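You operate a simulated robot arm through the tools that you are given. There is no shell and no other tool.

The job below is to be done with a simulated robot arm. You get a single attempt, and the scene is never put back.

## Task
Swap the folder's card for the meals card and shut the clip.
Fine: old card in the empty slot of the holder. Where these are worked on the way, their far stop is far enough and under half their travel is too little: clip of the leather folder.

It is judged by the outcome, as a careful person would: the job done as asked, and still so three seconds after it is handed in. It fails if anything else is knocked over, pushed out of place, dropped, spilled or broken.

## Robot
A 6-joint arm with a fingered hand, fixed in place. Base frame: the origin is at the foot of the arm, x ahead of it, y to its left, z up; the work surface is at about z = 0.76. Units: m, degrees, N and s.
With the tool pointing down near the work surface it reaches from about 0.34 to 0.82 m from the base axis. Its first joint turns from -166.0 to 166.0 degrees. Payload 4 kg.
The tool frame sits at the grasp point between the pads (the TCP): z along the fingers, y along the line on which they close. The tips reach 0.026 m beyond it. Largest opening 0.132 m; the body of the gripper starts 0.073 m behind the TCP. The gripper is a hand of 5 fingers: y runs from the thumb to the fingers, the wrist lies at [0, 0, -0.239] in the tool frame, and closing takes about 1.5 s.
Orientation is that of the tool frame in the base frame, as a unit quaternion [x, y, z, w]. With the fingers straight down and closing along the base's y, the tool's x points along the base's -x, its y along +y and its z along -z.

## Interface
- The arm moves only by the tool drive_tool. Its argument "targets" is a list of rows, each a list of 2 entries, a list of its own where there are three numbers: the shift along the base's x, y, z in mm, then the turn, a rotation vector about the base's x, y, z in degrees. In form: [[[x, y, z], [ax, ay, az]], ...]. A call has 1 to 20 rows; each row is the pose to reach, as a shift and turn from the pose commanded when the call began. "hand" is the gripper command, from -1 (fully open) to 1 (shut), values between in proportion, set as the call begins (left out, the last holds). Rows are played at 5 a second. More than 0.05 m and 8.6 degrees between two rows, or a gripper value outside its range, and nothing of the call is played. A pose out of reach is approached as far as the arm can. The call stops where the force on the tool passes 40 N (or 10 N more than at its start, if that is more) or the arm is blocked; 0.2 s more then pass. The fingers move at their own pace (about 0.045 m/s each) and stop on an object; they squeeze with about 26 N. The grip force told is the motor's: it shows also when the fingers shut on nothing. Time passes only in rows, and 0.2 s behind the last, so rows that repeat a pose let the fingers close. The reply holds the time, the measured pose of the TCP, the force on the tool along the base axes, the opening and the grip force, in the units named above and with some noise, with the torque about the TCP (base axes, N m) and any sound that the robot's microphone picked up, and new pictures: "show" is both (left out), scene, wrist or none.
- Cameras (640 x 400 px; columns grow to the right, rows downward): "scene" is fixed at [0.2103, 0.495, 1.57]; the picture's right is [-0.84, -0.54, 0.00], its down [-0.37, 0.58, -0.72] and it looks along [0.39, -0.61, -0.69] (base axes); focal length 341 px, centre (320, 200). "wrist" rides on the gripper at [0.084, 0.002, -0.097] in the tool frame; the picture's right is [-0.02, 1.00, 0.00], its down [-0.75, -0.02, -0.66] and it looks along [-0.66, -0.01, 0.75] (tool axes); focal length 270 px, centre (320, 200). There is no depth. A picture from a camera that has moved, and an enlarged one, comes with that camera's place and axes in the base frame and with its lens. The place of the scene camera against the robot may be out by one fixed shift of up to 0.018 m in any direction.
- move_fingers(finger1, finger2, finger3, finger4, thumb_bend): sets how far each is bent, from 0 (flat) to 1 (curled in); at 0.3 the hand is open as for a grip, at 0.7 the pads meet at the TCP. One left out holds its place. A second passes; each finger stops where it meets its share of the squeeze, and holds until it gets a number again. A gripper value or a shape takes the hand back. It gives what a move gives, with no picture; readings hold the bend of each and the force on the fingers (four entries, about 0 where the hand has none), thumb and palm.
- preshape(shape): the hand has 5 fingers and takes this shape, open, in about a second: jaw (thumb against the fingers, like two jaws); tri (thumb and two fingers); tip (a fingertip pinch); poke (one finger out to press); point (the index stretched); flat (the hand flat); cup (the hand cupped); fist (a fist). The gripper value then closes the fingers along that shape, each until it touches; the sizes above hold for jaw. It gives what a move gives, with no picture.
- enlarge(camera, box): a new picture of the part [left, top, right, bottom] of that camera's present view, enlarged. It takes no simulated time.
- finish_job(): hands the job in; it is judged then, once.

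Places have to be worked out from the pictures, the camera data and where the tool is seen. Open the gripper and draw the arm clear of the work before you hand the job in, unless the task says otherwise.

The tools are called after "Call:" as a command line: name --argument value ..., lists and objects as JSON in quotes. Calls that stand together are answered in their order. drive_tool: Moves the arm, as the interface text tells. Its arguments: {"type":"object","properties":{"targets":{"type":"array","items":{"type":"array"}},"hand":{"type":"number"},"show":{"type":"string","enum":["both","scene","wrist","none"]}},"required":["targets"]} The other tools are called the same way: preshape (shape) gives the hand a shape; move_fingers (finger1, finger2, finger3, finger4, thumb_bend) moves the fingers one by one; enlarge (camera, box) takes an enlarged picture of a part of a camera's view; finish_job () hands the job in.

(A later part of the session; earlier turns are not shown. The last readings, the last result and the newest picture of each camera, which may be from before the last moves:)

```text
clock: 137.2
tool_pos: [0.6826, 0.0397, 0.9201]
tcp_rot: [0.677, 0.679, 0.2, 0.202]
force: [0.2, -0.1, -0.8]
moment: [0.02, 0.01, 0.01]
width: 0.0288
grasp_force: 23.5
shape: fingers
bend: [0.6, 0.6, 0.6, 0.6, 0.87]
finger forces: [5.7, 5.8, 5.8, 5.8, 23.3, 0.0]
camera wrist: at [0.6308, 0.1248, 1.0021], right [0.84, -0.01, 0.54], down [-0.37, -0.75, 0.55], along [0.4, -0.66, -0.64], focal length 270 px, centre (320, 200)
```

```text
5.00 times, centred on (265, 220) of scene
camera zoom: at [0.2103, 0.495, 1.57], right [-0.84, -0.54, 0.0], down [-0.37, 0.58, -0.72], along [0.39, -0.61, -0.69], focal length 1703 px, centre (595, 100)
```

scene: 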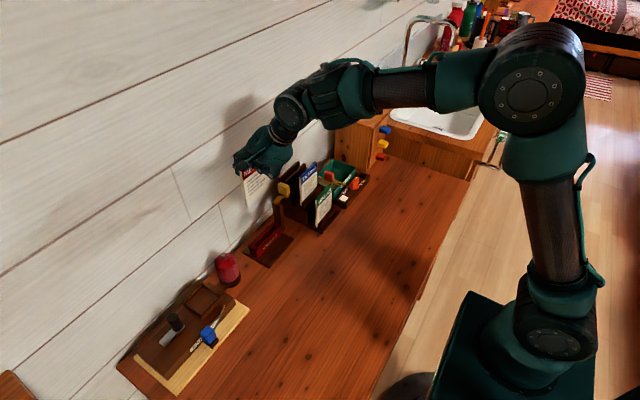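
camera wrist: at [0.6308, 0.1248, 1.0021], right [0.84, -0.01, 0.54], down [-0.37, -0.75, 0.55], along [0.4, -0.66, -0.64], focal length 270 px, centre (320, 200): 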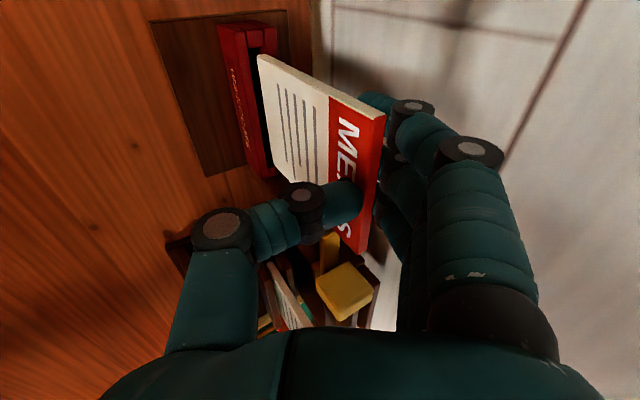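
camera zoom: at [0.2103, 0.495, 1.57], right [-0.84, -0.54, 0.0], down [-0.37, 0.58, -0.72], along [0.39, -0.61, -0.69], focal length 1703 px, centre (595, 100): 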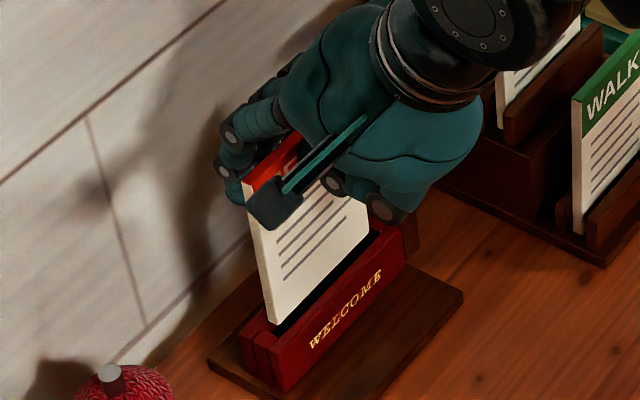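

Call:
enlarge --camera "wrist" --box '[220, 20, 340, 200]'

```text
2.22 times, centred on (280, 110) of wrist
camera zoom: at [0.6308, 0.1248, 1.0021], right [0.84, -0.01, 0.54], down [-0.37, -0.75, 0.55], along [0.4, -0.66, -0.64], focal length 601 px, centre (409, 400)
```

zoom: 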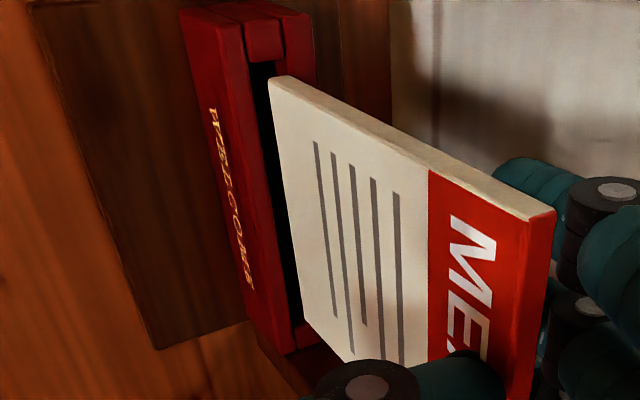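

The card still needs about 1.5 mm more toward the robot and 2 mm to +y to sit between the slot's end blocks. I correct and lower gently.

Call:
drive_tool --targets '[[[-1.5, 2, 0], [0, 0, 0]], [[-1.5, 2, -2], [0, 0, 0]], [[-1.5, 2, -4], [0, 0, 0]], [[-1.5, 2, -5], [0, 0, 0]]]' --show "wrist"

Call:
enlarge --camera "wrist" --box '[220, 20, 340, 200]'

Call:
enlarge --camera "wrist" --box '[180, 0, 340, 160]'

```text
clock: 138.2
tool_pos: [0.6811, 0.0408, 0.9156]
tcp_rot: [0.676, 0.68, 0.201, 0.201]
force: [0.3, -0.1, -1.3]
moment: [-0.02, 0.0, -0.02]
width: 0.0287
grasp_force: 23.1
shape: fingers
bend: [0.6, 0.6, 0.6, 0.6, 0.87]
finger forces: [5.8, 5.8, 5.7, 5.8, 23.3, 0.1]
camera wrist: at [0.6299, 0.1271, 0.9974], right [0.84, -0.01, 0.54], down [-0.37, -0.75, 0.55], along [0.4, -0.66, -0.64], focal length 270 px, centre (320, 200)
```

wrist: 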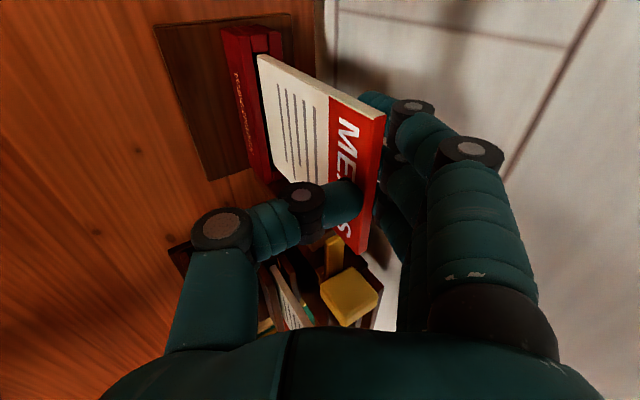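

```text
2.22 times, centred on (280, 110) of wrist
camera zoom: at [0.6299, 0.1271, 0.9974], right [0.84, -0.01, 0.54], down [-0.37, -0.75, 0.55], along [0.4, -0.66, -0.64], focal length 601 px, centre (409, 400)
```

zoom: 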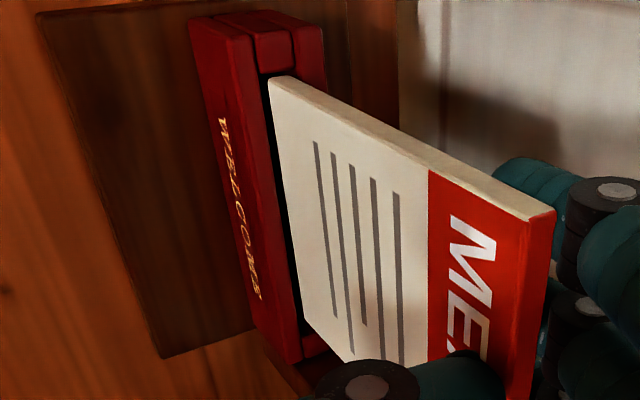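

```text
2.50 times, centred on (260, 80) of wrist
camera zoom: at [0.6299, 0.1271, 0.9974], right [0.84, -0.01, 0.54], down [-0.37, -0.75, 0.55], along [0.4, -0.66, -0.64], focal length 676 px, centre (470, 500)
```

zoom: 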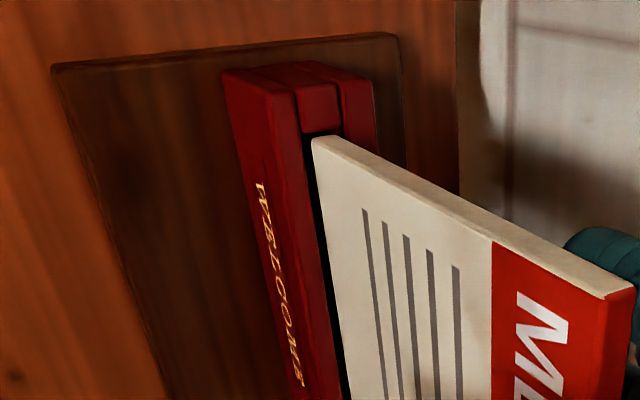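

No contact at the former contact height: the card is entering the slot with margins at both ends. I continue down in small steps.

Call:
drive_tool --targets '[[[0, 0, -2], [0, 0, 0]], [[0, 0, -4], [0, 0, 0]], [[0, 0, -6], [0, 0, 0]]]' --show "none"

Call:
enlarge --camera "wrist" --box '[220, 20, 340, 200]'

Call:
enlarge --camera "scene" --box '[225, 180, 305, 260]'

```text
clock: 139.0
tool_pos: [0.6819, 0.0408, 0.9102]
tcp_rot: [0.676, 0.68, 0.201, 0.201]
force: [0.3, 0.0, -0.4]
moment: [0.01, 0.01, 0.02]
width: 0.029
grasp_force: 22.9
shape: fingers
bend: [0.6, 0.6, 0.6, 0.6, 0.87]
finger forces: [5.7, 5.9, 5.8, 5.8, 23.3, 0.0]
```

```text
2.22 times, centred on (280, 110) of wrist
camera zoom: at [0.6298, 0.1268, 0.9914], right [0.84, -0.01, 0.54], down [-0.37, -0.75, 0.55], along [0.4, -0.66, -0.64], focal length 601 px, centre (409, 400)
```

zoom: 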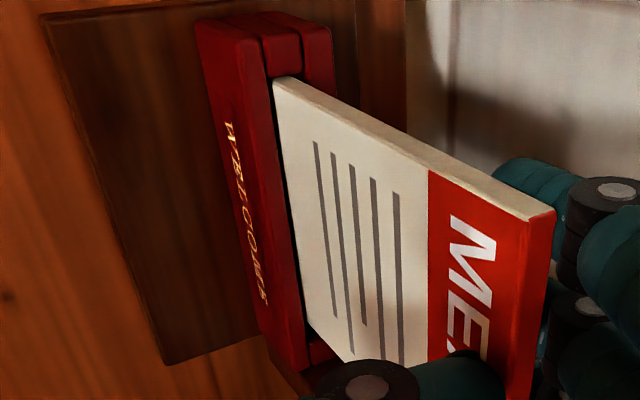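

```text
5.00 times, centred on (265, 220) of scene
camera zoom: at [0.2103, 0.495, 1.57], right [-0.84, -0.54, 0.0], down [-0.37, 0.58, -0.72], along [0.39, -0.61, -0.69], focal length 1703 px, centre (595, 100)
```

zoom: 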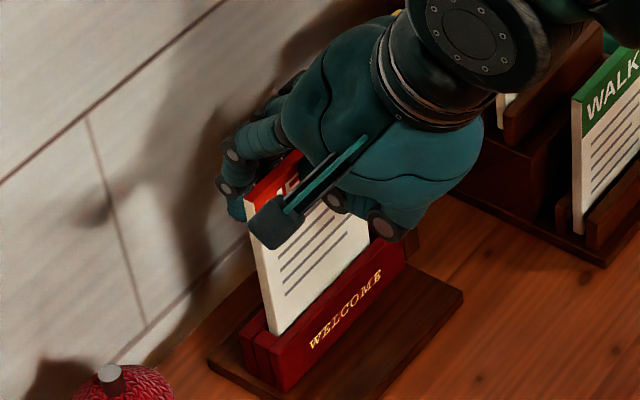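

Call:
drive_tool --targets '[[[0, 0, -3], [0, 0, 0]], [[0, 0, -6], [0, 0, 0]], [[0, 0, -9], [0, 0, 0]]]' --show "none"

Call:
enlarge --camera "wrist" --box '[220, 20, 340, 200]'

```text
clock: 139.8
tool_pos: [0.6809, 0.041, 0.9017]
tcp_rot: [0.676, 0.68, 0.2, 0.202]
force: [0.0, 1.1, -0.5]
moment: [-0.01, 0.03, -0.01]
width: 0.0291
grasp_force: 23.4
shape: fingers
bend: [0.6, 0.6, 0.6, 0.6, 0.87]
finger forces: [5.8, 5.8, 5.9, 5.7, 23.1, 0.0]
```

```text
2.22 times, centred on (280, 110) of wrist
camera zoom: at [0.6291, 0.1264, 0.9818], right [0.84, -0.01, 0.54], down [-0.37, -0.75, 0.55], along [0.4, -0.66, -0.64], focal length 601 px, centre (409, 400)
```

zoom: 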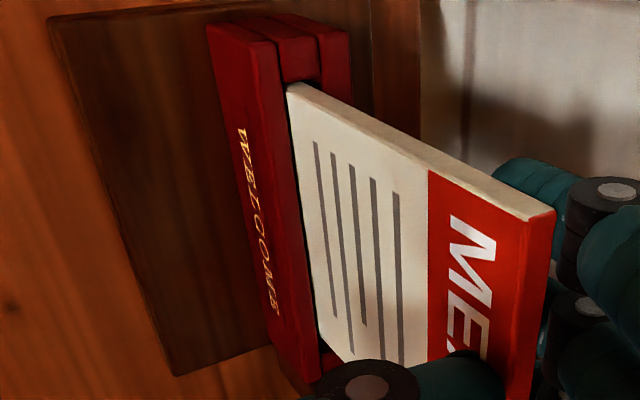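

The card slides in freely with no force. I continue lowering.

Call:
drive_tool --targets '[[[0, 0, -4], [0, 0, 0]], [[0, 0, -8], [0, 0, 0]], [[0, 0, -12], [0, 0, 0]]]' --show "none"

Call:
drive_tool --targets '[[[0, 0, -2], [0, 0, 0]], [[0, 0, -4], [0, 0, 0]], [[0, 0, -6], [0, 0, 0]]]' --show "wrist"

Call:
enlarge --camera "wrist" --box '[180, 0, 400, 200]'

```text
clock: 140.6
tool_pos: [0.6812, 0.0416, 0.8888]
tcp_rot: [0.676, 0.68, 0.2, 0.202]
force: [0.1, -0.3, 0.0]
moment: [0.0, 0.01, -0.01]
width: 0.0286
grasp_force: 23.2
shape: fingers
bend: [0.6, 0.6, 0.6, 0.6, 0.87]
finger forces: [5.8, 5.8, 5.8, 5.8, 23.2, 0.0]
```

```text
clock: 141.4
tool_pos: [0.6806, 0.0406, 0.8828]
tcp_rot: [0.676, 0.68, 0.2, 0.201]
force: [0.2, -0.4, -0.5]
moment: [0.03, 0.04, -0.02]
width: 0.0288
grasp_force: 23.2
shape: fingers
bend: [0.6, 0.6, 0.6, 0.6, 0.87]
finger forces: [5.7, 5.9, 5.9, 5.8, 23.0, 0.0]
camera wrist: at [0.6303, 0.127, 0.9645], right [0.84, -0.01, 0.54], down [-0.37, -0.75, 0.55], along [0.4, -0.66, -0.64], focal length 270 px, centre (320, 200)
```

wrist: 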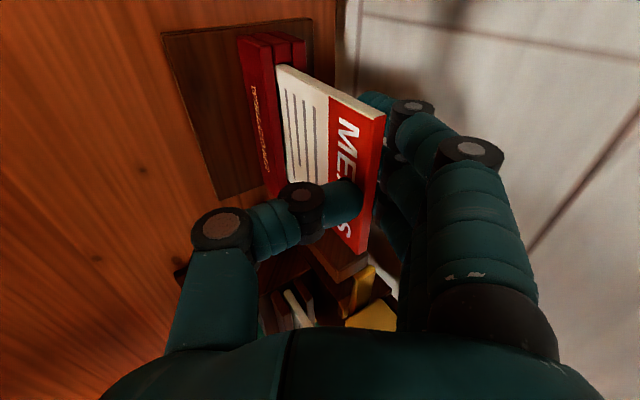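

```text
2.00 times, centred on (290, 100) of wrist
camera zoom: at [0.6303, 0.127, 0.9645], right [0.84, -0.01, 0.54], down [-0.37, -0.75, 0.55], along [0.4, -0.66, -0.64], focal length 541 px, centre (380, 400)
```

zoom: 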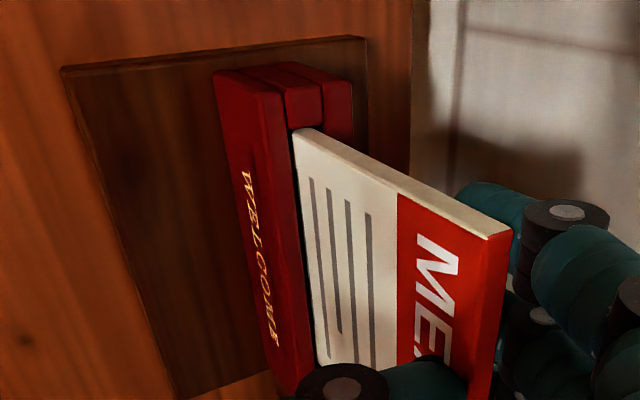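

Call:
drive_tool --targets '[[[0, 0, -2], [0, 0, 0]], [[0, 0, -4], [0, 0, 0]], [[0, 0, -5], [0, 0, 0]]]' --show "none"

```text
clock: 142.2
tool_pos: [0.6834, 0.0409, 0.8805]
tcp_rot: [0.676, 0.68, 0.201, 0.203]
force: [0.5, 0.4, 6.7]
moment: [0.04, -0.15, 0.03]
width: 0.0292
grasp_force: 22.7
shape: fingers
bend: [0.6, 0.6, 0.6, 0.6, 0.87]
finger forces: [5.7, 5.8, 5.8, 5.7, 22.5, 0.1]
```

Floor reached (6.7 N). I check the view before releasing.

Call:
enlarge --camera "wrist" --box '[180, 0, 400, 200]'

Call:
enlarge --camera "scene" --box '[225, 170, 325, 260]'

```text
2.00 times, centred on (290, 100) of wrist
camera zoom: at [0.6304, 0.127, 0.9604], right [0.84, -0.01, 0.55], down [-0.37, -0.75, 0.55], along [0.4, -0.66, -0.64], focal length 541 px, centre (380, 400)
```

zoom: 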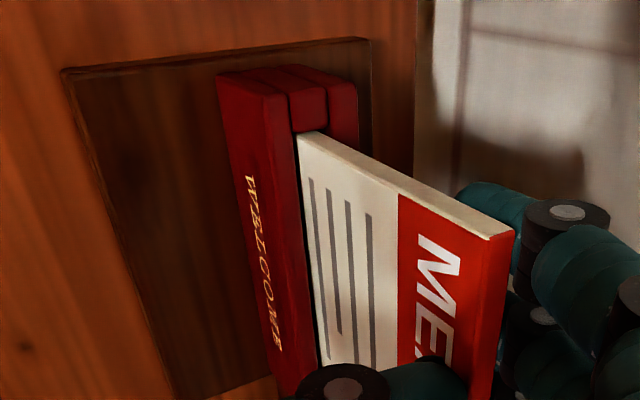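

```text
4.44 times, centred on (275, 215) of scene
camera zoom: at [0.2103, 0.495, 1.57], right [-0.84, -0.54, 0.0], down [-0.37, 0.58, -0.72], along [0.39, -0.61, -0.69], focal length 1514 px, centre (520, 133)
```

zoom: 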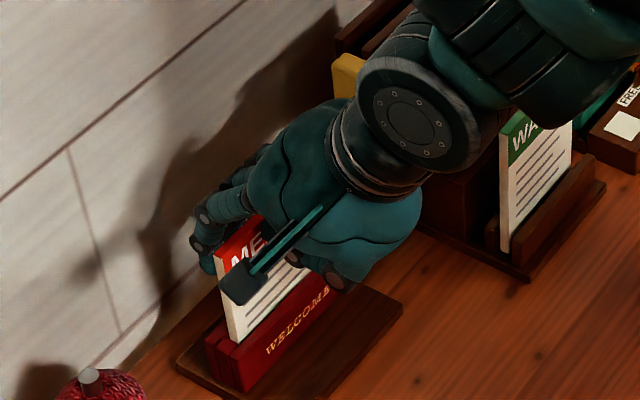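

MEALS is seated with four lines showing, just as WALKS was. I release the fingers and back the thumb off.

Call:
move_fingers --finger1 0.47 --finger2 0.47 --finger3 0.47 --finger4 0.47

Call:
drive_tool --targets '[[[-2, 0, 0], [0, 0, 0]], [[-5, 0, 0], [0, 0, 0]]]' --show "wrist"

Call:
enlarge --camera "wrist" --box '[180, 0, 440, 220]'

Call:
enlarge --camera "scene" --box '[225, 170, 325, 260]'

```text
clock: 143.2
tool_pos: [0.6828, 0.0419, 0.8783]
tcp_rot: [0.676, 0.68, 0.2, 0.201]
force: [0.2, -0.8, -0.1]
moment: [0.02, -0.04, -0.04]
width: 0.0383
grasp_force: 0.1
shape: fingers
bend: [0.47, 0.47, 0.47, 0.47, 0.86]
finger forces: [0.0, 0.0, 0.1, 0.1, 0.0, 0.0]
```

```text
clock: 143.8
tool_pos: [0.6768, 0.0413, 0.879]
tcp_rot: [0.676, 0.68, 0.2, 0.202]
force: [-0.6, -0.2, 0.6]
moment: [-0.01, -0.02, -0.01]
width: 0.0386
grasp_force: 0.0
shape: fingers
bend: [0.47, 0.47, 0.47, 0.47, 0.86]
finger forces: [0.0, 0.0, 0.0, 0.1, 0.0, 0.0]
camera wrist: at [0.625, 0.1272, 0.9597], right [0.84, -0.01, 0.55], down [-0.37, -0.75, 0.55], along [0.4, -0.66, -0.64], focal length 270 px, centre (320, 200)
```

wrist: 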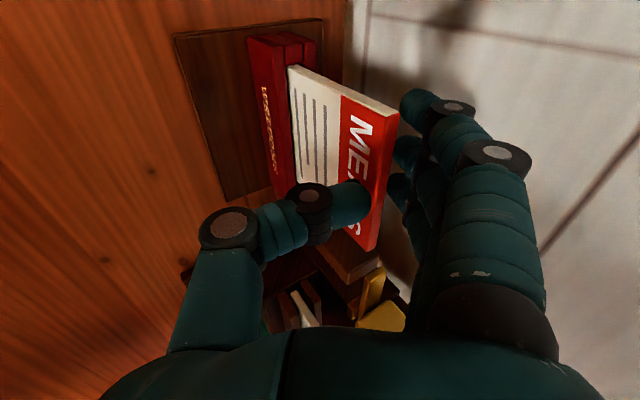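

```text
1.82 times, centred on (310, 110) of wrist
camera zoom: at [0.625, 0.1272, 0.9597], right [0.84, -0.01, 0.55], down [-0.37, -0.75, 0.55], along [0.4, -0.66, -0.64], focal length 491 px, centre (338, 364)
```

zoom: 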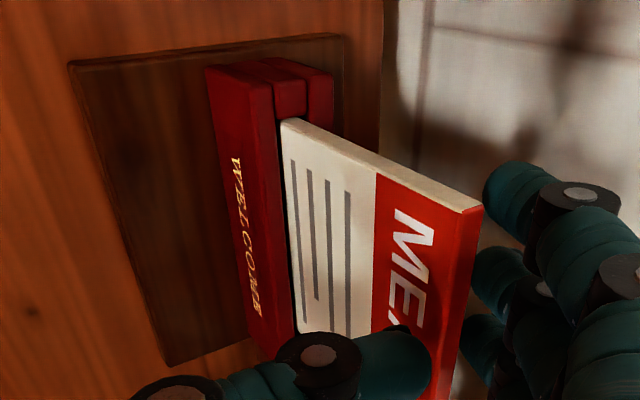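

```text
4.44 times, centred on (275, 215) of scene
camera zoom: at [0.2103, 0.495, 1.57], right [-0.84, -0.54, 0.0], down [-0.37, 0.58, -0.72], along [0.39, -0.61, -0.69], focal length 1514 px, centre (520, 133)
```

zoom: 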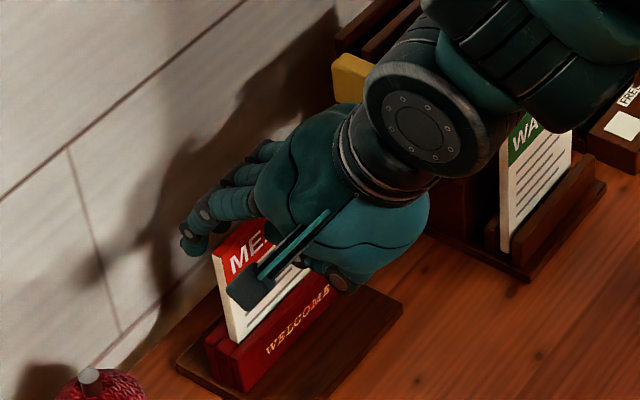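

MEALS stands on its own in the folder. I raise the hand straight up clear of it.

Call:
drive_tool --targets '[[[-1, 0, 8], [0, 0, 0]], [[-1, 0, 18], [0, 0, 0]], [[-1, 0, 30], [0, 0, 0]], [[-1, 0, 55], [0, 0, 0]], [[-3, 0, 90], [0, 0, 0]], [[-20, 0, 125], [0, 0, 0]], [[-40, 0, 150], [0, 0, 0]]]' --show "both"

Call:
enlarge --camera "scene" --box '[220, 130, 360, 270]'

Call:
enlarge --camera "wrist" --box '[140, 0, 400, 220]'

```text
clock: 145.4
tool_pos: [0.6364, 0.0444, 1.0294]
tcp_rot: [0.676, 0.68, 0.2, 0.201]
force: [-0.5, 0.5, -0.5]
moment: [0.04, 0.0, 0.01]
width: 0.0384
grasp_force: 0.1
shape: fingers
bend: [0.47, 0.47, 0.47, 0.47, 0.86]
finger forces: [0.1, 0.0, 0.0, 0.0, 0.0, 0.1]
camera wrist: at [0.5849, 0.1293, 1.1102], right [0.84, -0.01, 0.54], down [-0.37, -0.75, 0.55], along [0.4, -0.66, -0.64], focal length 270 px, centre (320, 200)
```

scene: 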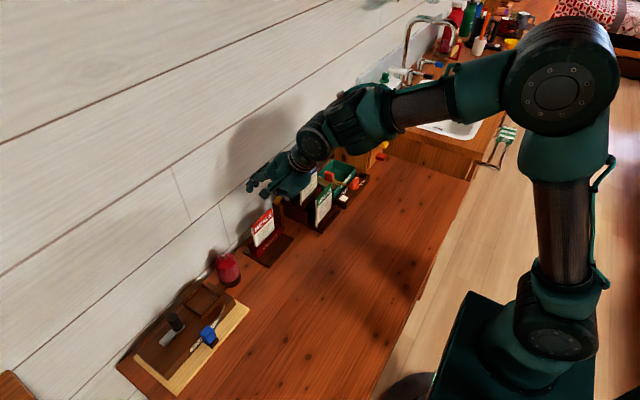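
wrist: 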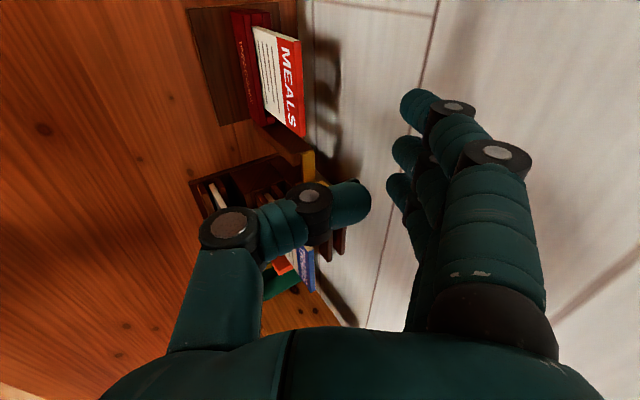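

```text
2.86 times, centred on (290, 200) of scene
camera zoom: at [0.2103, 0.495, 1.57], right [-0.84, -0.54, 0.0], down [-0.37, 0.58, -0.72], along [0.39, -0.61, -0.69], focal length 973 px, centre (406, 200)
```

zoom: 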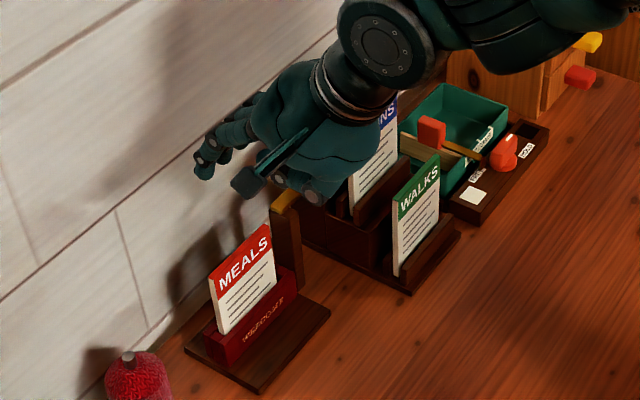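

```text
1.82 times, centred on (270, 110) of wrist
camera zoom: at [0.5849, 0.1293, 1.1102], right [0.84, -0.01, 0.54], down [-0.37, -0.75, 0.55], along [0.4, -0.66, -0.64], focal length 491 px, centre (411, 364)
```

zoom: 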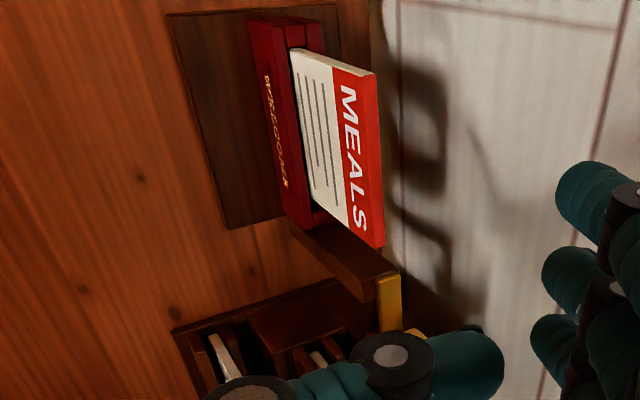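

Both cards are in place. Next the clip: I bring the hand upright again, then turn to 0° so I can take the yellow knob between thumb and fingers along y.

Call:
drive_tool --targets '[[[0, -5, 10], [0, 7, 0]], [[0, -10, 20], [0, 14, 0]], [[0, -15, 30], [0, 21, 0]], [[3, -20, 36], [0, 28, 0]], [[5, -25, 38], [0, 33, 0]], [[5, -25, 38], [0, 33, 0]]]' --show "none"

Call:
drive_tool --targets '[[[0, -4, 0], [0, 0, 8]], [[0, -8, 0], [0, 0, 16]], [[0, -12, 0], [0, 0, 24]], [[0, -16, 0], [0, 0, 32]], [[0, -20, 0], [0, 0, 40]], [[0, -24, 0], [0, 0, 48]], [[0, -28, 0], [0, 0, 56]], [[0, -32, 0], [0, 0, 64]], [[0, -36, 0], [0, 0, 72]], [[0, -40, 0], [0, 0, 80]], [[0, -44, 0], [0, 0, 86]], [[0, -48, 0], [0, 0, 90]], [[0, -48, 0], [0, 0, 90]]]' --hand 0.2 --show "both"

Call:
enlarge --camera "wrist" --box '[160, 40, 480, 240]'

```text
clock: 146.8
tool_pos: [0.6419, 0.0155, 1.0656]
tcp_rot: [0.705, 0.71, 0.0, -0.002]
force: [-0.5, -0.3, -0.2]
moment: [-0.02, -0.01, -0.03]
width: 0.0388
grasp_force: 0.0
shape: fingers
bend: [0.47, 0.47, 0.47, 0.47, 0.86]
finger forces: [0.0, 0.0, 0.0, 0.1, 0.0, 0.0]
```

```text
clock: 149.6
tool_pos: [0.6412, -0.032, 1.065]
tcp_rot: [-0.003, 1.0, 0.0, 0.0]
force: [1.3, 0.3, 0.0]
moment: [-0.03, -0.01, -0.02]
width: 0.0522
grasp_force: 0.1
shape: jaw
bend: [0.73, 0.73, 0.73, 0.73, 0.7]
finger forces: [0.0, 0.1, 0.0, 0.0, 0.0, 0.0]
camera wrist: at [0.5571, -0.03, 1.1618], right [0.01, 1.0, 0.0], down [0.75, -0.01, 0.66], along [0.66, -0.01, -0.75], focal length 270 px, centre (320, 200)
```

scene: 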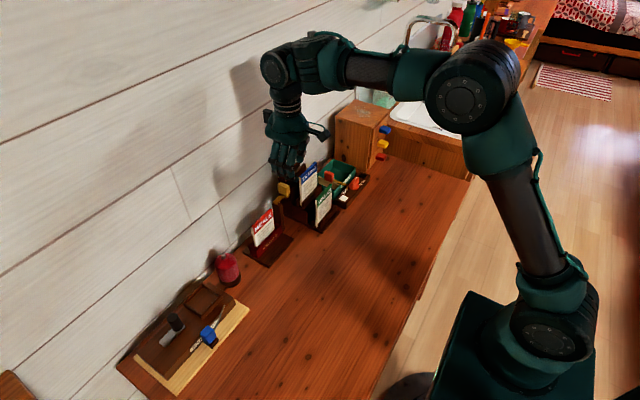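
wrist: 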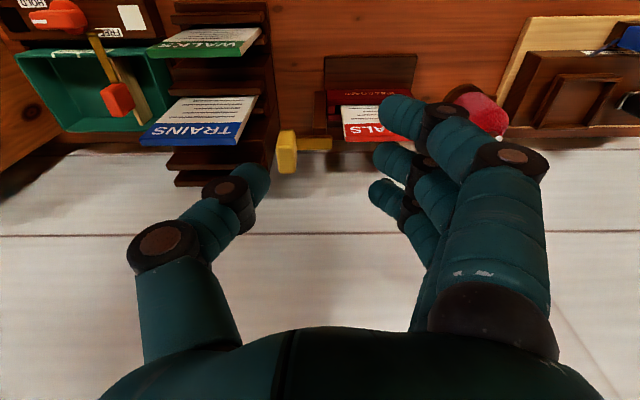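

```text
2.00 times, centred on (320, 140) of wrist
camera zoom: at [0.5571, -0.03, 1.1618], right [0.01, 1.0, 0.0], down [0.75, -0.01, 0.66], along [0.66, -0.01, -0.75], focal length 541 px, centre (320, 320)
```

zoom: 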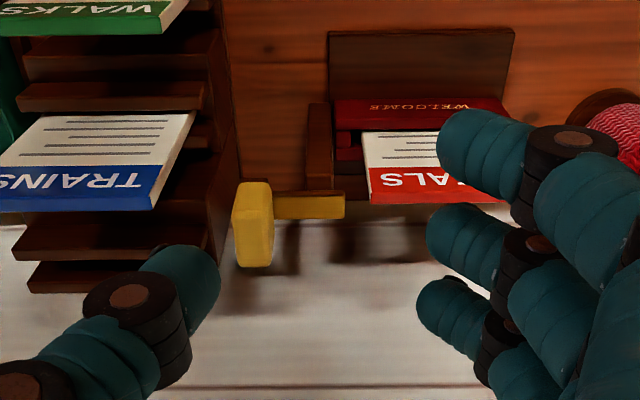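

The knob sits at about y -0.077…-0.056, x≈0.70. With a 52 mm opening I move above it, centred, and look again before descending.

Call:
drive_tool --targets '[[[15, -9, -15], [0, 0, 0]], [[30, -18, -30], [0, 0, 0]], [[45, -26, -45], [0, 0, 0]], [[58, -33.5, -62], [0, 0, 0]], [[58, -33.5, -75], [0, 0, 0]], [[58, -33.5, -85], [0, 0, 0]], [[58, -33.5, -85], [0, 0, 0]]]' --show "both"

Call:
enlarge --camera "wrist" --box '[160, 60, 480, 260]'

Call:
enlarge --camera "scene" --box '[240, 130, 340, 250]'

```text
clock: 151.2
tool_pos: [0.6994, -0.0661, 0.981]
tcp_rot: [-0.004, 1.0, 0.0, 0.001]
force: [0.5, 0.9, -0.4]
moment: [-0.04, -0.02, -0.01]
width: 0.0519
grasp_force: 0.0
shape: jaw
bend: [0.73, 0.73, 0.73, 0.73, 0.7]
finger forces: [0.1, 0.1, 0.1, 0.1, 0.0, 0.0]
camera wrist: at [0.6157, -0.0637, 1.0774], right [0.01, 1.0, 0.0], down [0.75, -0.01, 0.66], along [0.66, -0.01, -0.75], focal length 270 px, centre (320, 200)
```

scene: 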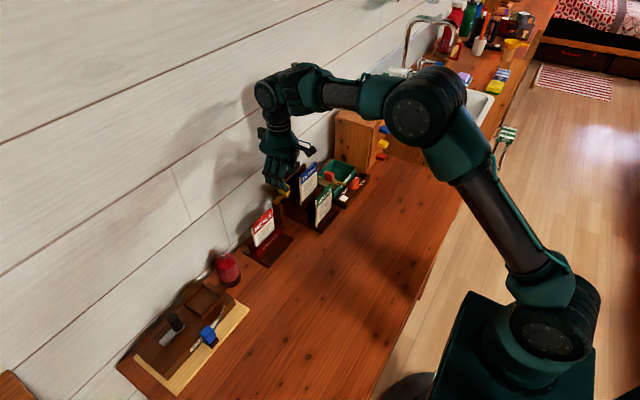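
wrist: 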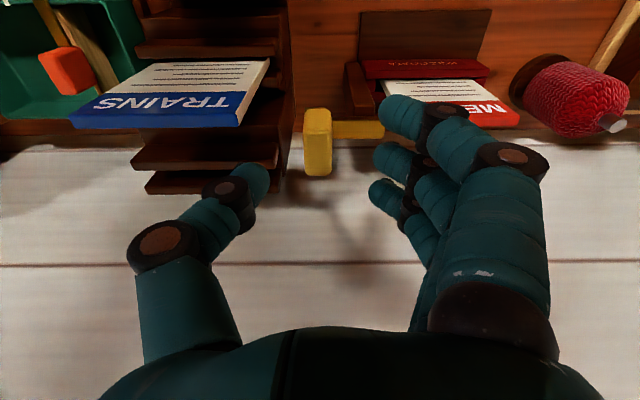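

```text
2.00 times, centred on (320, 160) of wrist
camera zoom: at [0.6157, -0.0637, 1.0774], right [0.01, 1.0, 0.0], down [0.75, -0.01, 0.66], along [0.66, -0.01, -0.75], focal length 541 px, centre (320, 280)
```

zoom: 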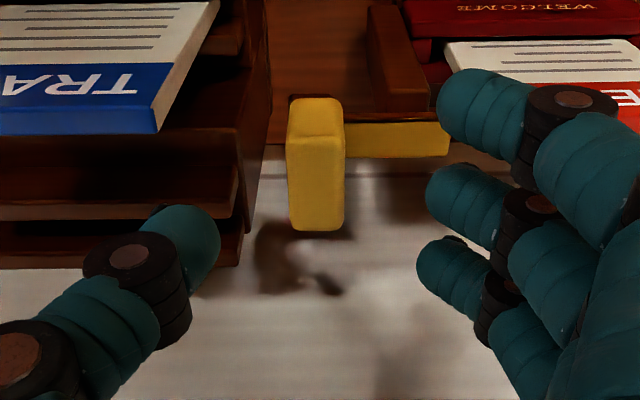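

```text
3.33 times, centred on (290, 190) of scene
camera zoom: at [0.2103, 0.495, 1.57], right [-0.84, -0.54, 0.0], down [-0.37, 0.58, -0.72], along [0.39, -0.61, -0.69], focal length 1135 px, centre (420, 233)
```

zoom: 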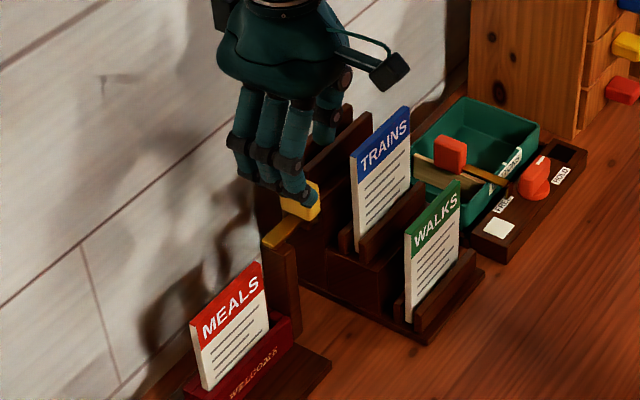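

The knob is centred between thumb and fingers. I narrow the opening to ~40 mm, shift 4 mm toward the robot to keep the thumb clear of the back tier, and descend.

Call:
drive_tool --targets '[[[-2, 0, 0], [0, 0, 0]], [[-4, 0, 0], [0, 0, 0]], [[-4, 0, 0], [0, 0, 0]], [[-4, 0, -8], [0, 0, 0]], [[-4, 0, -16], [0, 0, 0]], [[-4, 0, -24], [0, 0, 0]]]' --hand 0.4 --show "wrist"

Call:
enlarge --camera "wrist" --box '[160, 60, 480, 260]'

Call:
enlarge --camera "scene" --box '[240, 130, 340, 250]'

```text
clock: 152.6
tool_pos: [0.695, -0.0663, 0.9562]
tcp_rot: [-0.003, 1.0, 0.0, -0.001]
force: [0.2, 0.6, -0.4]
moment: [-0.03, -0.01, 0.02]
width: 0.0404
grasp_force: 0.1
shape: jaw
bend: [0.73, 0.73, 0.73, 0.73, 0.7]
finger forces: [0.1, 0.1, 0.1, 0.1, 0.0, 0.0]
camera wrist: at [0.6105, -0.064, 1.0528], right [0.01, 1.0, 0.0], down [0.75, -0.01, 0.66], along [0.66, -0.01, -0.75], focal length 270 px, centre (320, 200)
```

wrist: 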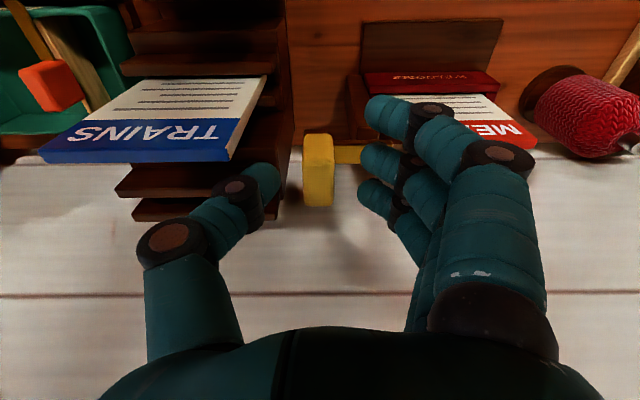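

```text
2.00 times, centred on (320, 160) of wrist
camera zoom: at [0.6105, -0.064, 1.0528], right [0.01, 1.0, 0.0], down [0.75, -0.01, 0.66], along [0.66, -0.01, -0.75], focal length 541 px, centre (320, 280)
```

zoom: 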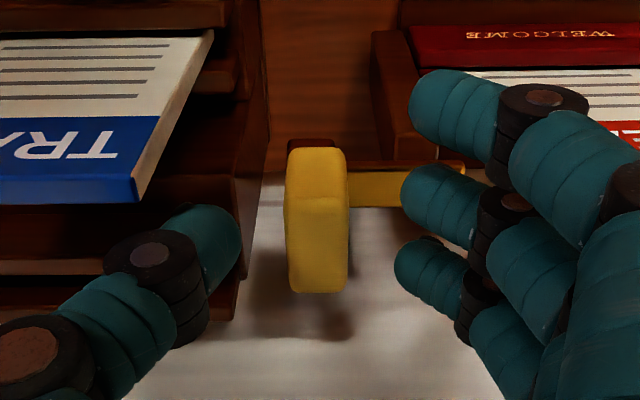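

```text
3.33 times, centred on (290, 190) of scene
camera zoom: at [0.2103, 0.495, 1.57], right [-0.84, -0.54, 0.0], down [-0.37, 0.58, -0.72], along [0.39, -0.61, -0.69], focal length 1135 px, centre (420, 233)
```

zoom: 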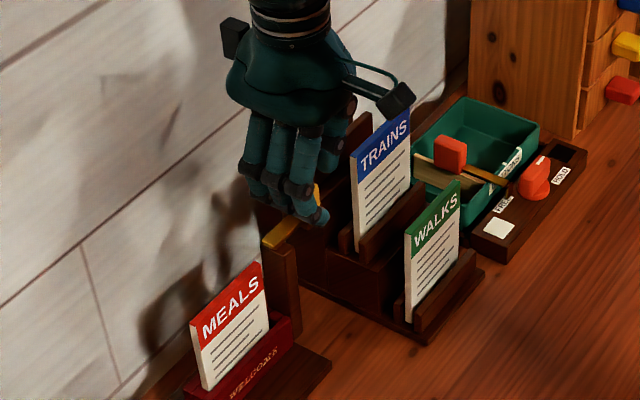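

Call:
drive_tool --targets '[[[0, 0, -5], [0, 0, 0]], [[0, 0, -10], [0, 0, 0]], [[0, 0, -14], [0, 0, 0]]]' --show "wrist"

Call:
enlarge --camera "wrist" --box '[160, 60, 480, 260]'

Call:
enlarge --camera "scene" --box '[240, 130, 340, 250]'

```text
clock: 153.4
tool_pos: [0.6958, -0.0646, 0.9429]
tcp_rot: [-0.004, 1.0, 0.0, -0.001]
force: [-0.3, -0.2, -0.4]
moment: [0.0, -0.01, -0.01]
width: 0.0402
grasp_force: 0.1
shape: jaw
bend: [0.73, 0.73, 0.73, 0.73, 0.7]
finger forces: [0.0, 0.0, 0.0, 0.0, 0.0, 0.0]
camera wrist: at [0.6118, -0.0631, 1.0391], right [0.01, 1.0, 0.0], down [0.75, -0.01, 0.66], along [0.66, -0.01, -0.75], focal length 270 px, centre (320, 200)
```

wrist: 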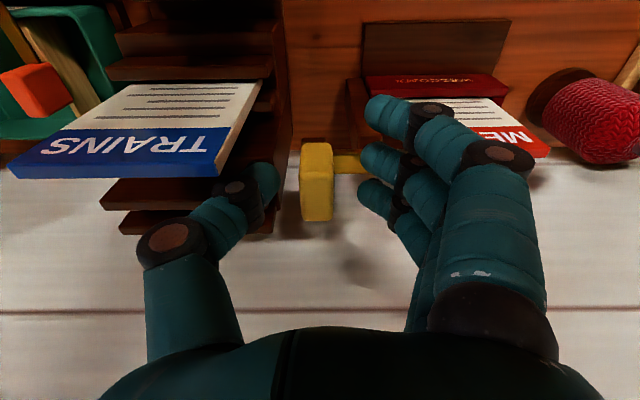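

```text
2.00 times, centred on (320, 160) of wrist
camera zoom: at [0.6118, -0.0631, 1.0391], right [0.01, 1.0, 0.0], down [0.75, -0.01, 0.66], along [0.66, -0.01, -0.75], focal length 541 px, centre (320, 280)
```

zoom: 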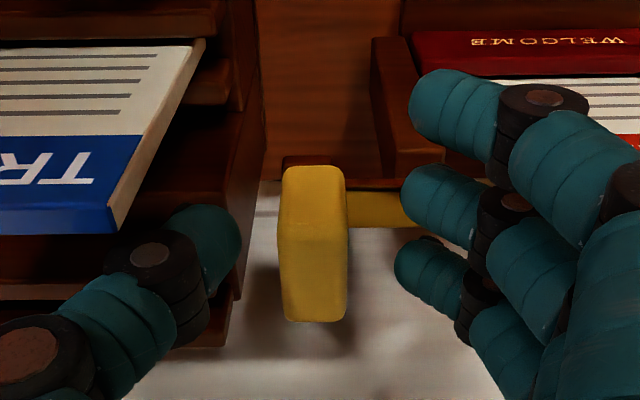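

```text
3.33 times, centred on (290, 190) of scene
camera zoom: at [0.2103, 0.495, 1.57], right [-0.84, -0.54, 0.0], down [-0.37, 0.58, -0.72], along [0.39, -0.61, -0.69], focal length 1135 px, centre (420, 233)
```

zoom: 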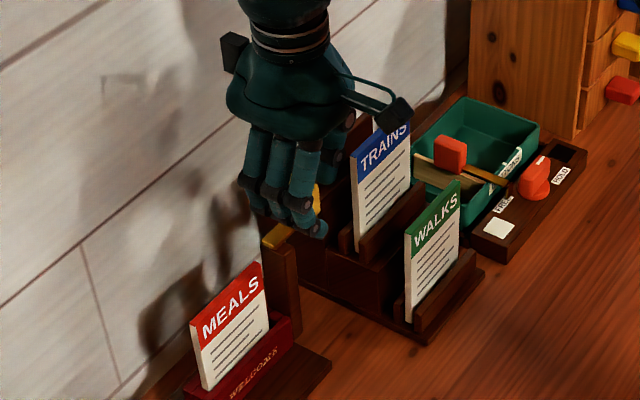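

The knob is between thumb and fingers with tips at z≈0.917, above the bar. I simply push it toward +y with the thumb, in small steps, watching the thumb force.

Call:
drive_tool --targets '[[[0, 5, 0], [0, 0, 0]], [[0, 9, 0], [0, 0, 0]], [[0, 13, 0], [0, 0, 0]], [[0, 17, 0], [0, 0, 0]]]' --show "wrist"

Call:
enlarge --camera "wrist" --box '[160, 60, 480, 260]'

```text
clock: 154.4
tool_pos: [0.695, -0.0488, 0.9428]
tcp_rot: [-0.004, 1.0, 0.0, 0.001]
force: [1.0, -0.7, 0.3]
moment: [-0.03, 0.02, -0.01]
width: 0.0404
grasp_force: 0.1
shape: jaw
bend: [0.73, 0.73, 0.73, 0.73, 0.7]
finger forces: [0.0, 0.0, 0.1, 0.0, 0.9, 0.0]
camera wrist: at [0.6106, -0.0467, 1.0389], right [0.01, 1.0, 0.0], down [0.75, -0.01, 0.66], along [0.66, -0.01, -0.75], focal length 270 px, centre (320, 200)
```

wrist: 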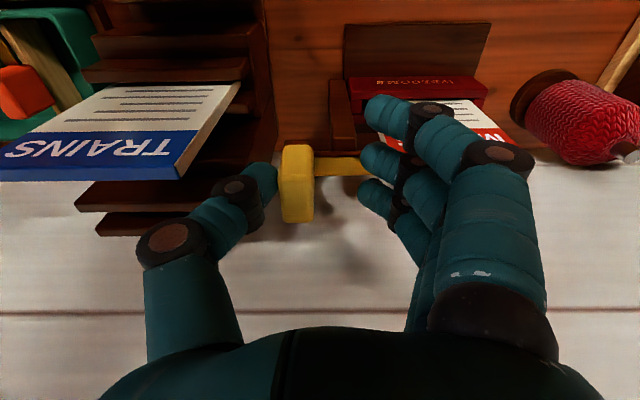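

```text
2.00 times, centred on (320, 160) of wrist
camera zoom: at [0.6106, -0.0467, 1.0389], right [0.01, 1.0, 0.0], down [0.75, -0.01, 0.66], along [0.66, -0.01, -0.75], focal length 541 px, centre (320, 280)
```

zoom: 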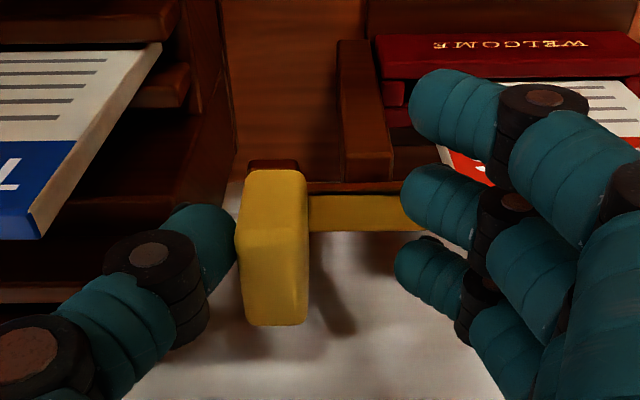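

The thumb is on the knob (0.9 N) and it is starting to slide. I continue.

Call:
drive_tool --targets '[[[0, 4, 0], [0, 0, 0]], [[0, 8, 0], [0, 0, 0]], [[0, 12, 0], [0, 0, 0]], [[0, 16, 0], [0, 0, 0]]]' --show "wrist"

Call:
enlarge --camera "wrist" --box '[160, 60, 480, 260]'

Call:
enlarge --camera "scene" --box '[220, 140, 340, 260]'

```text
clock: 155.4
tool_pos: [0.6955, -0.0322, 0.9427]
tcp_rot: [-0.004, 1.0, 0.0, 0.0]
force: [0.0, -0.3, -0.7]
moment: [0.02, 0.01, -0.02]
width: 0.0404
grasp_force: 0.0
shape: jaw
bend: [0.73, 0.73, 0.73, 0.73, 0.7]
finger forces: [0.1, 0.1, 0.0, 0.0, 0.9, 0.1]
camera wrist: at [0.611, -0.0296, 1.0402], right [0.01, 1.0, 0.0], down [0.75, -0.01, 0.66], along [0.66, -0.01, -0.75], focal length 270 px, centre (320, 200)
```

wrist: 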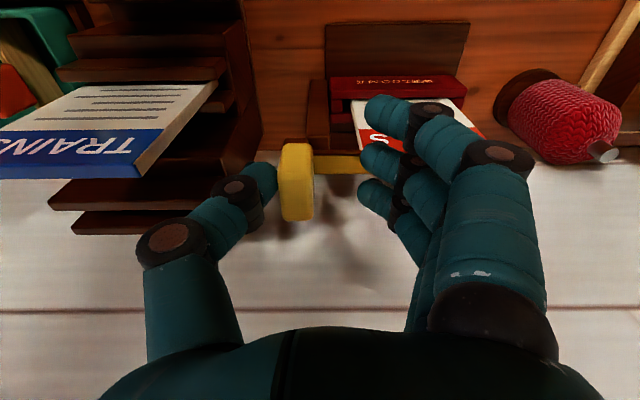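

```text
2.00 times, centred on (320, 160) of wrist
camera zoom: at [0.611, -0.0296, 1.0402], right [0.01, 1.0, 0.0], down [0.75, -0.01, 0.66], along [0.66, -0.01, -0.75], focal length 541 px, centre (320, 280)
```

zoom: 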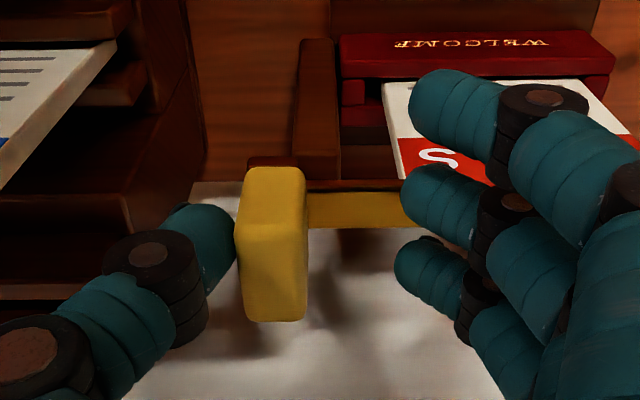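

```text
3.33 times, centred on (280, 200) of scene
camera zoom: at [0.2103, 0.495, 1.57], right [-0.84, -0.54, 0.0], down [-0.37, 0.58, -0.72], along [0.39, -0.61, -0.69], focal length 1135 px, centre (453, 200)
```

zoom: 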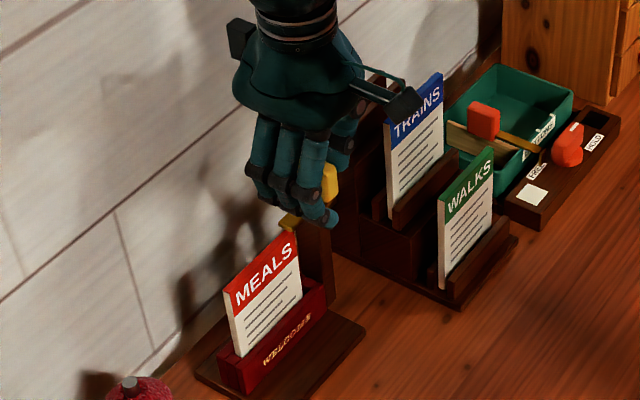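

The slider moves freely at ~0.9 N, the bar now heading over MEALS. I continue toward its shut stop.

Call:
drive_tool --targets '[[[0, 4, 0], [0, 0, 0]], [[0, 8, 0], [0, 0, 0]], [[0, 12, 0], [0, 0, 0]]]' --show "wrist"

Call:
enlarge --camera "wrist" --box '[160, 60, 480, 260]'

Call:
enlarge --camera "scene" --box '[220, 150, 320, 260]'

```text
clock: 156.2
tool_pos: [0.6956, -0.0205, 0.9446]
tcp_rot: [-0.004, 1.0, 0.0, 0.0]
force: [0.7, -0.2, -0.8]
moment: [-0.04, 0.05, -0.02]
width: 0.0405
grasp_force: 0.1
shape: jaw
bend: [0.73, 0.73, 0.73, 0.73, 0.7]
finger forces: [0.1, 0.0, 0.0, 0.0, 0.9, 0.0]
camera wrist: at [0.611, -0.0182, 1.0401], right [0.01, 1.0, 0.0], down [0.75, -0.01, 0.66], along [0.66, -0.01, -0.75], focal length 270 px, centre (320, 200)
```

wrist: 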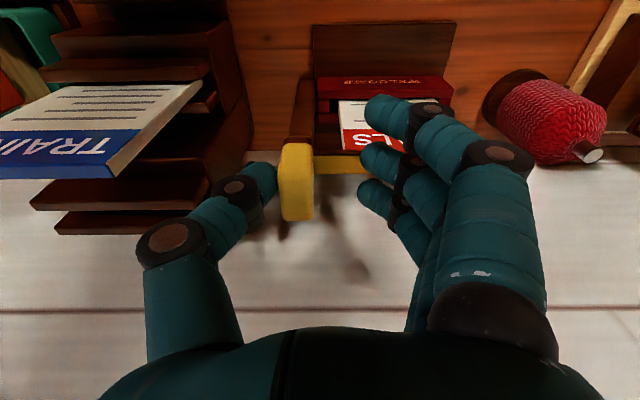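

```text
2.00 times, centred on (320, 160) of wrist
camera zoom: at [0.611, -0.0182, 1.0401], right [0.01, 1.0, 0.0], down [0.75, -0.01, 0.66], along [0.66, -0.01, -0.75], focal length 541 px, centre (320, 280)
```

zoom: 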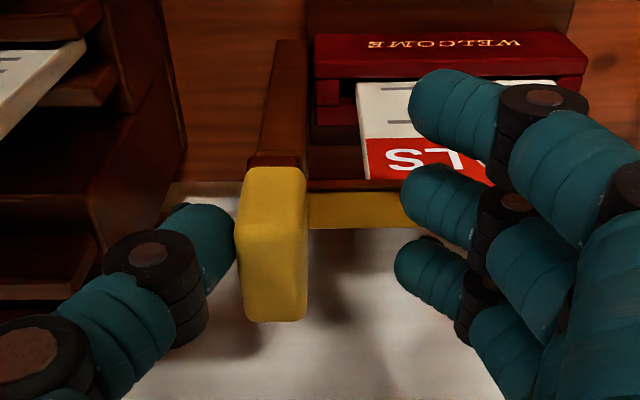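

```text
3.64 times, centred on (270, 205) of scene
camera zoom: at [0.2103, 0.495, 1.57], right [-0.84, -0.54, 0.0], down [-0.37, 0.58, -0.72], along [0.39, -0.61, -0.69], focal length 1239 px, centre (502, 182)
```

zoom: 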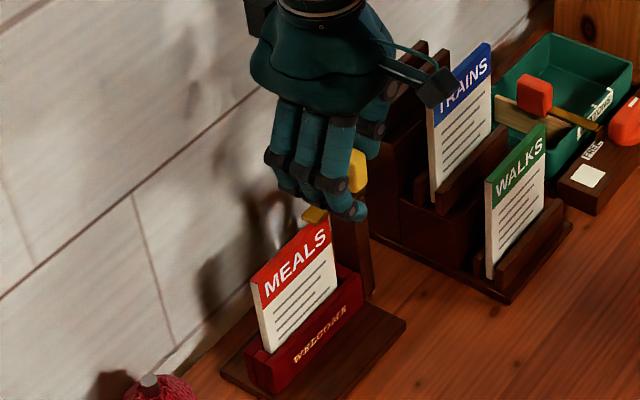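

The knob is almost back over its post. I push the last millimetres until the stop is felt.

Call:
drive_tool --targets '[[[0, 2, 0], [0, 0, 0]], [[0, 4, 0], [0, 0, 0]], [[0, 6, 0], [0, 0, 0]]]' --show "wrist"

Call:
enlarge --camera "wrist" --box '[160, 60, 480, 260]'

```text
clock: 157.0
tool_pos: [0.6949, -0.0142, 0.9443]
tcp_rot: [-0.002, 1.0, -0.001, 0.001]
force: [-1.0, -4.2, 0.8]
moment: [-0.07, -0.02, -0.01]
width: 0.0424
grasp_force: 0.1
shape: jaw
bend: [0.73, 0.73, 0.73, 0.73, 0.7]
finger forces: [0.1, 0.0, 0.1, 0.1, 3.8, 0.0]
camera wrist: at [0.6112, -0.0122, 1.0401], right [0.01, 1.0, 0.0], down [0.75, -0.01, 0.66], along [0.66, -0.01, -0.75], focal length 270 px, centre (320, 200)
```

wrist: 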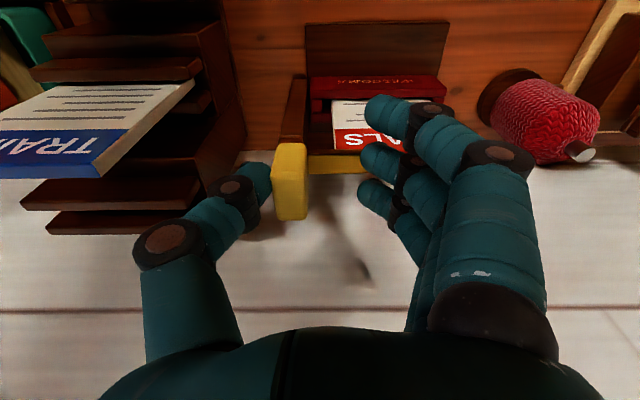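

```text
2.00 times, centred on (320, 160) of wrist
camera zoom: at [0.6112, -0.0122, 1.0401], right [0.01, 1.0, 0.0], down [0.75, -0.01, 0.66], along [0.66, -0.01, -0.75], focal length 541 px, centre (320, 280)
```

zoom: 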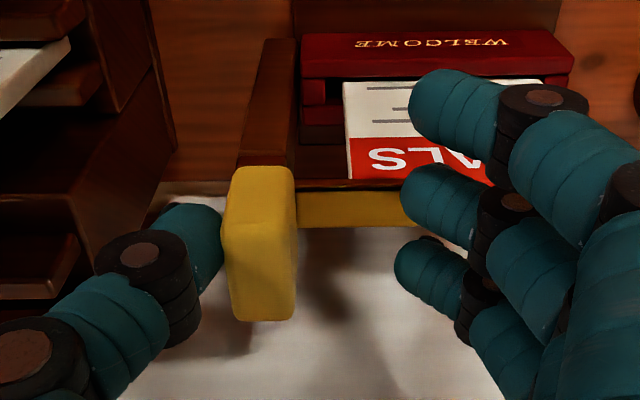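

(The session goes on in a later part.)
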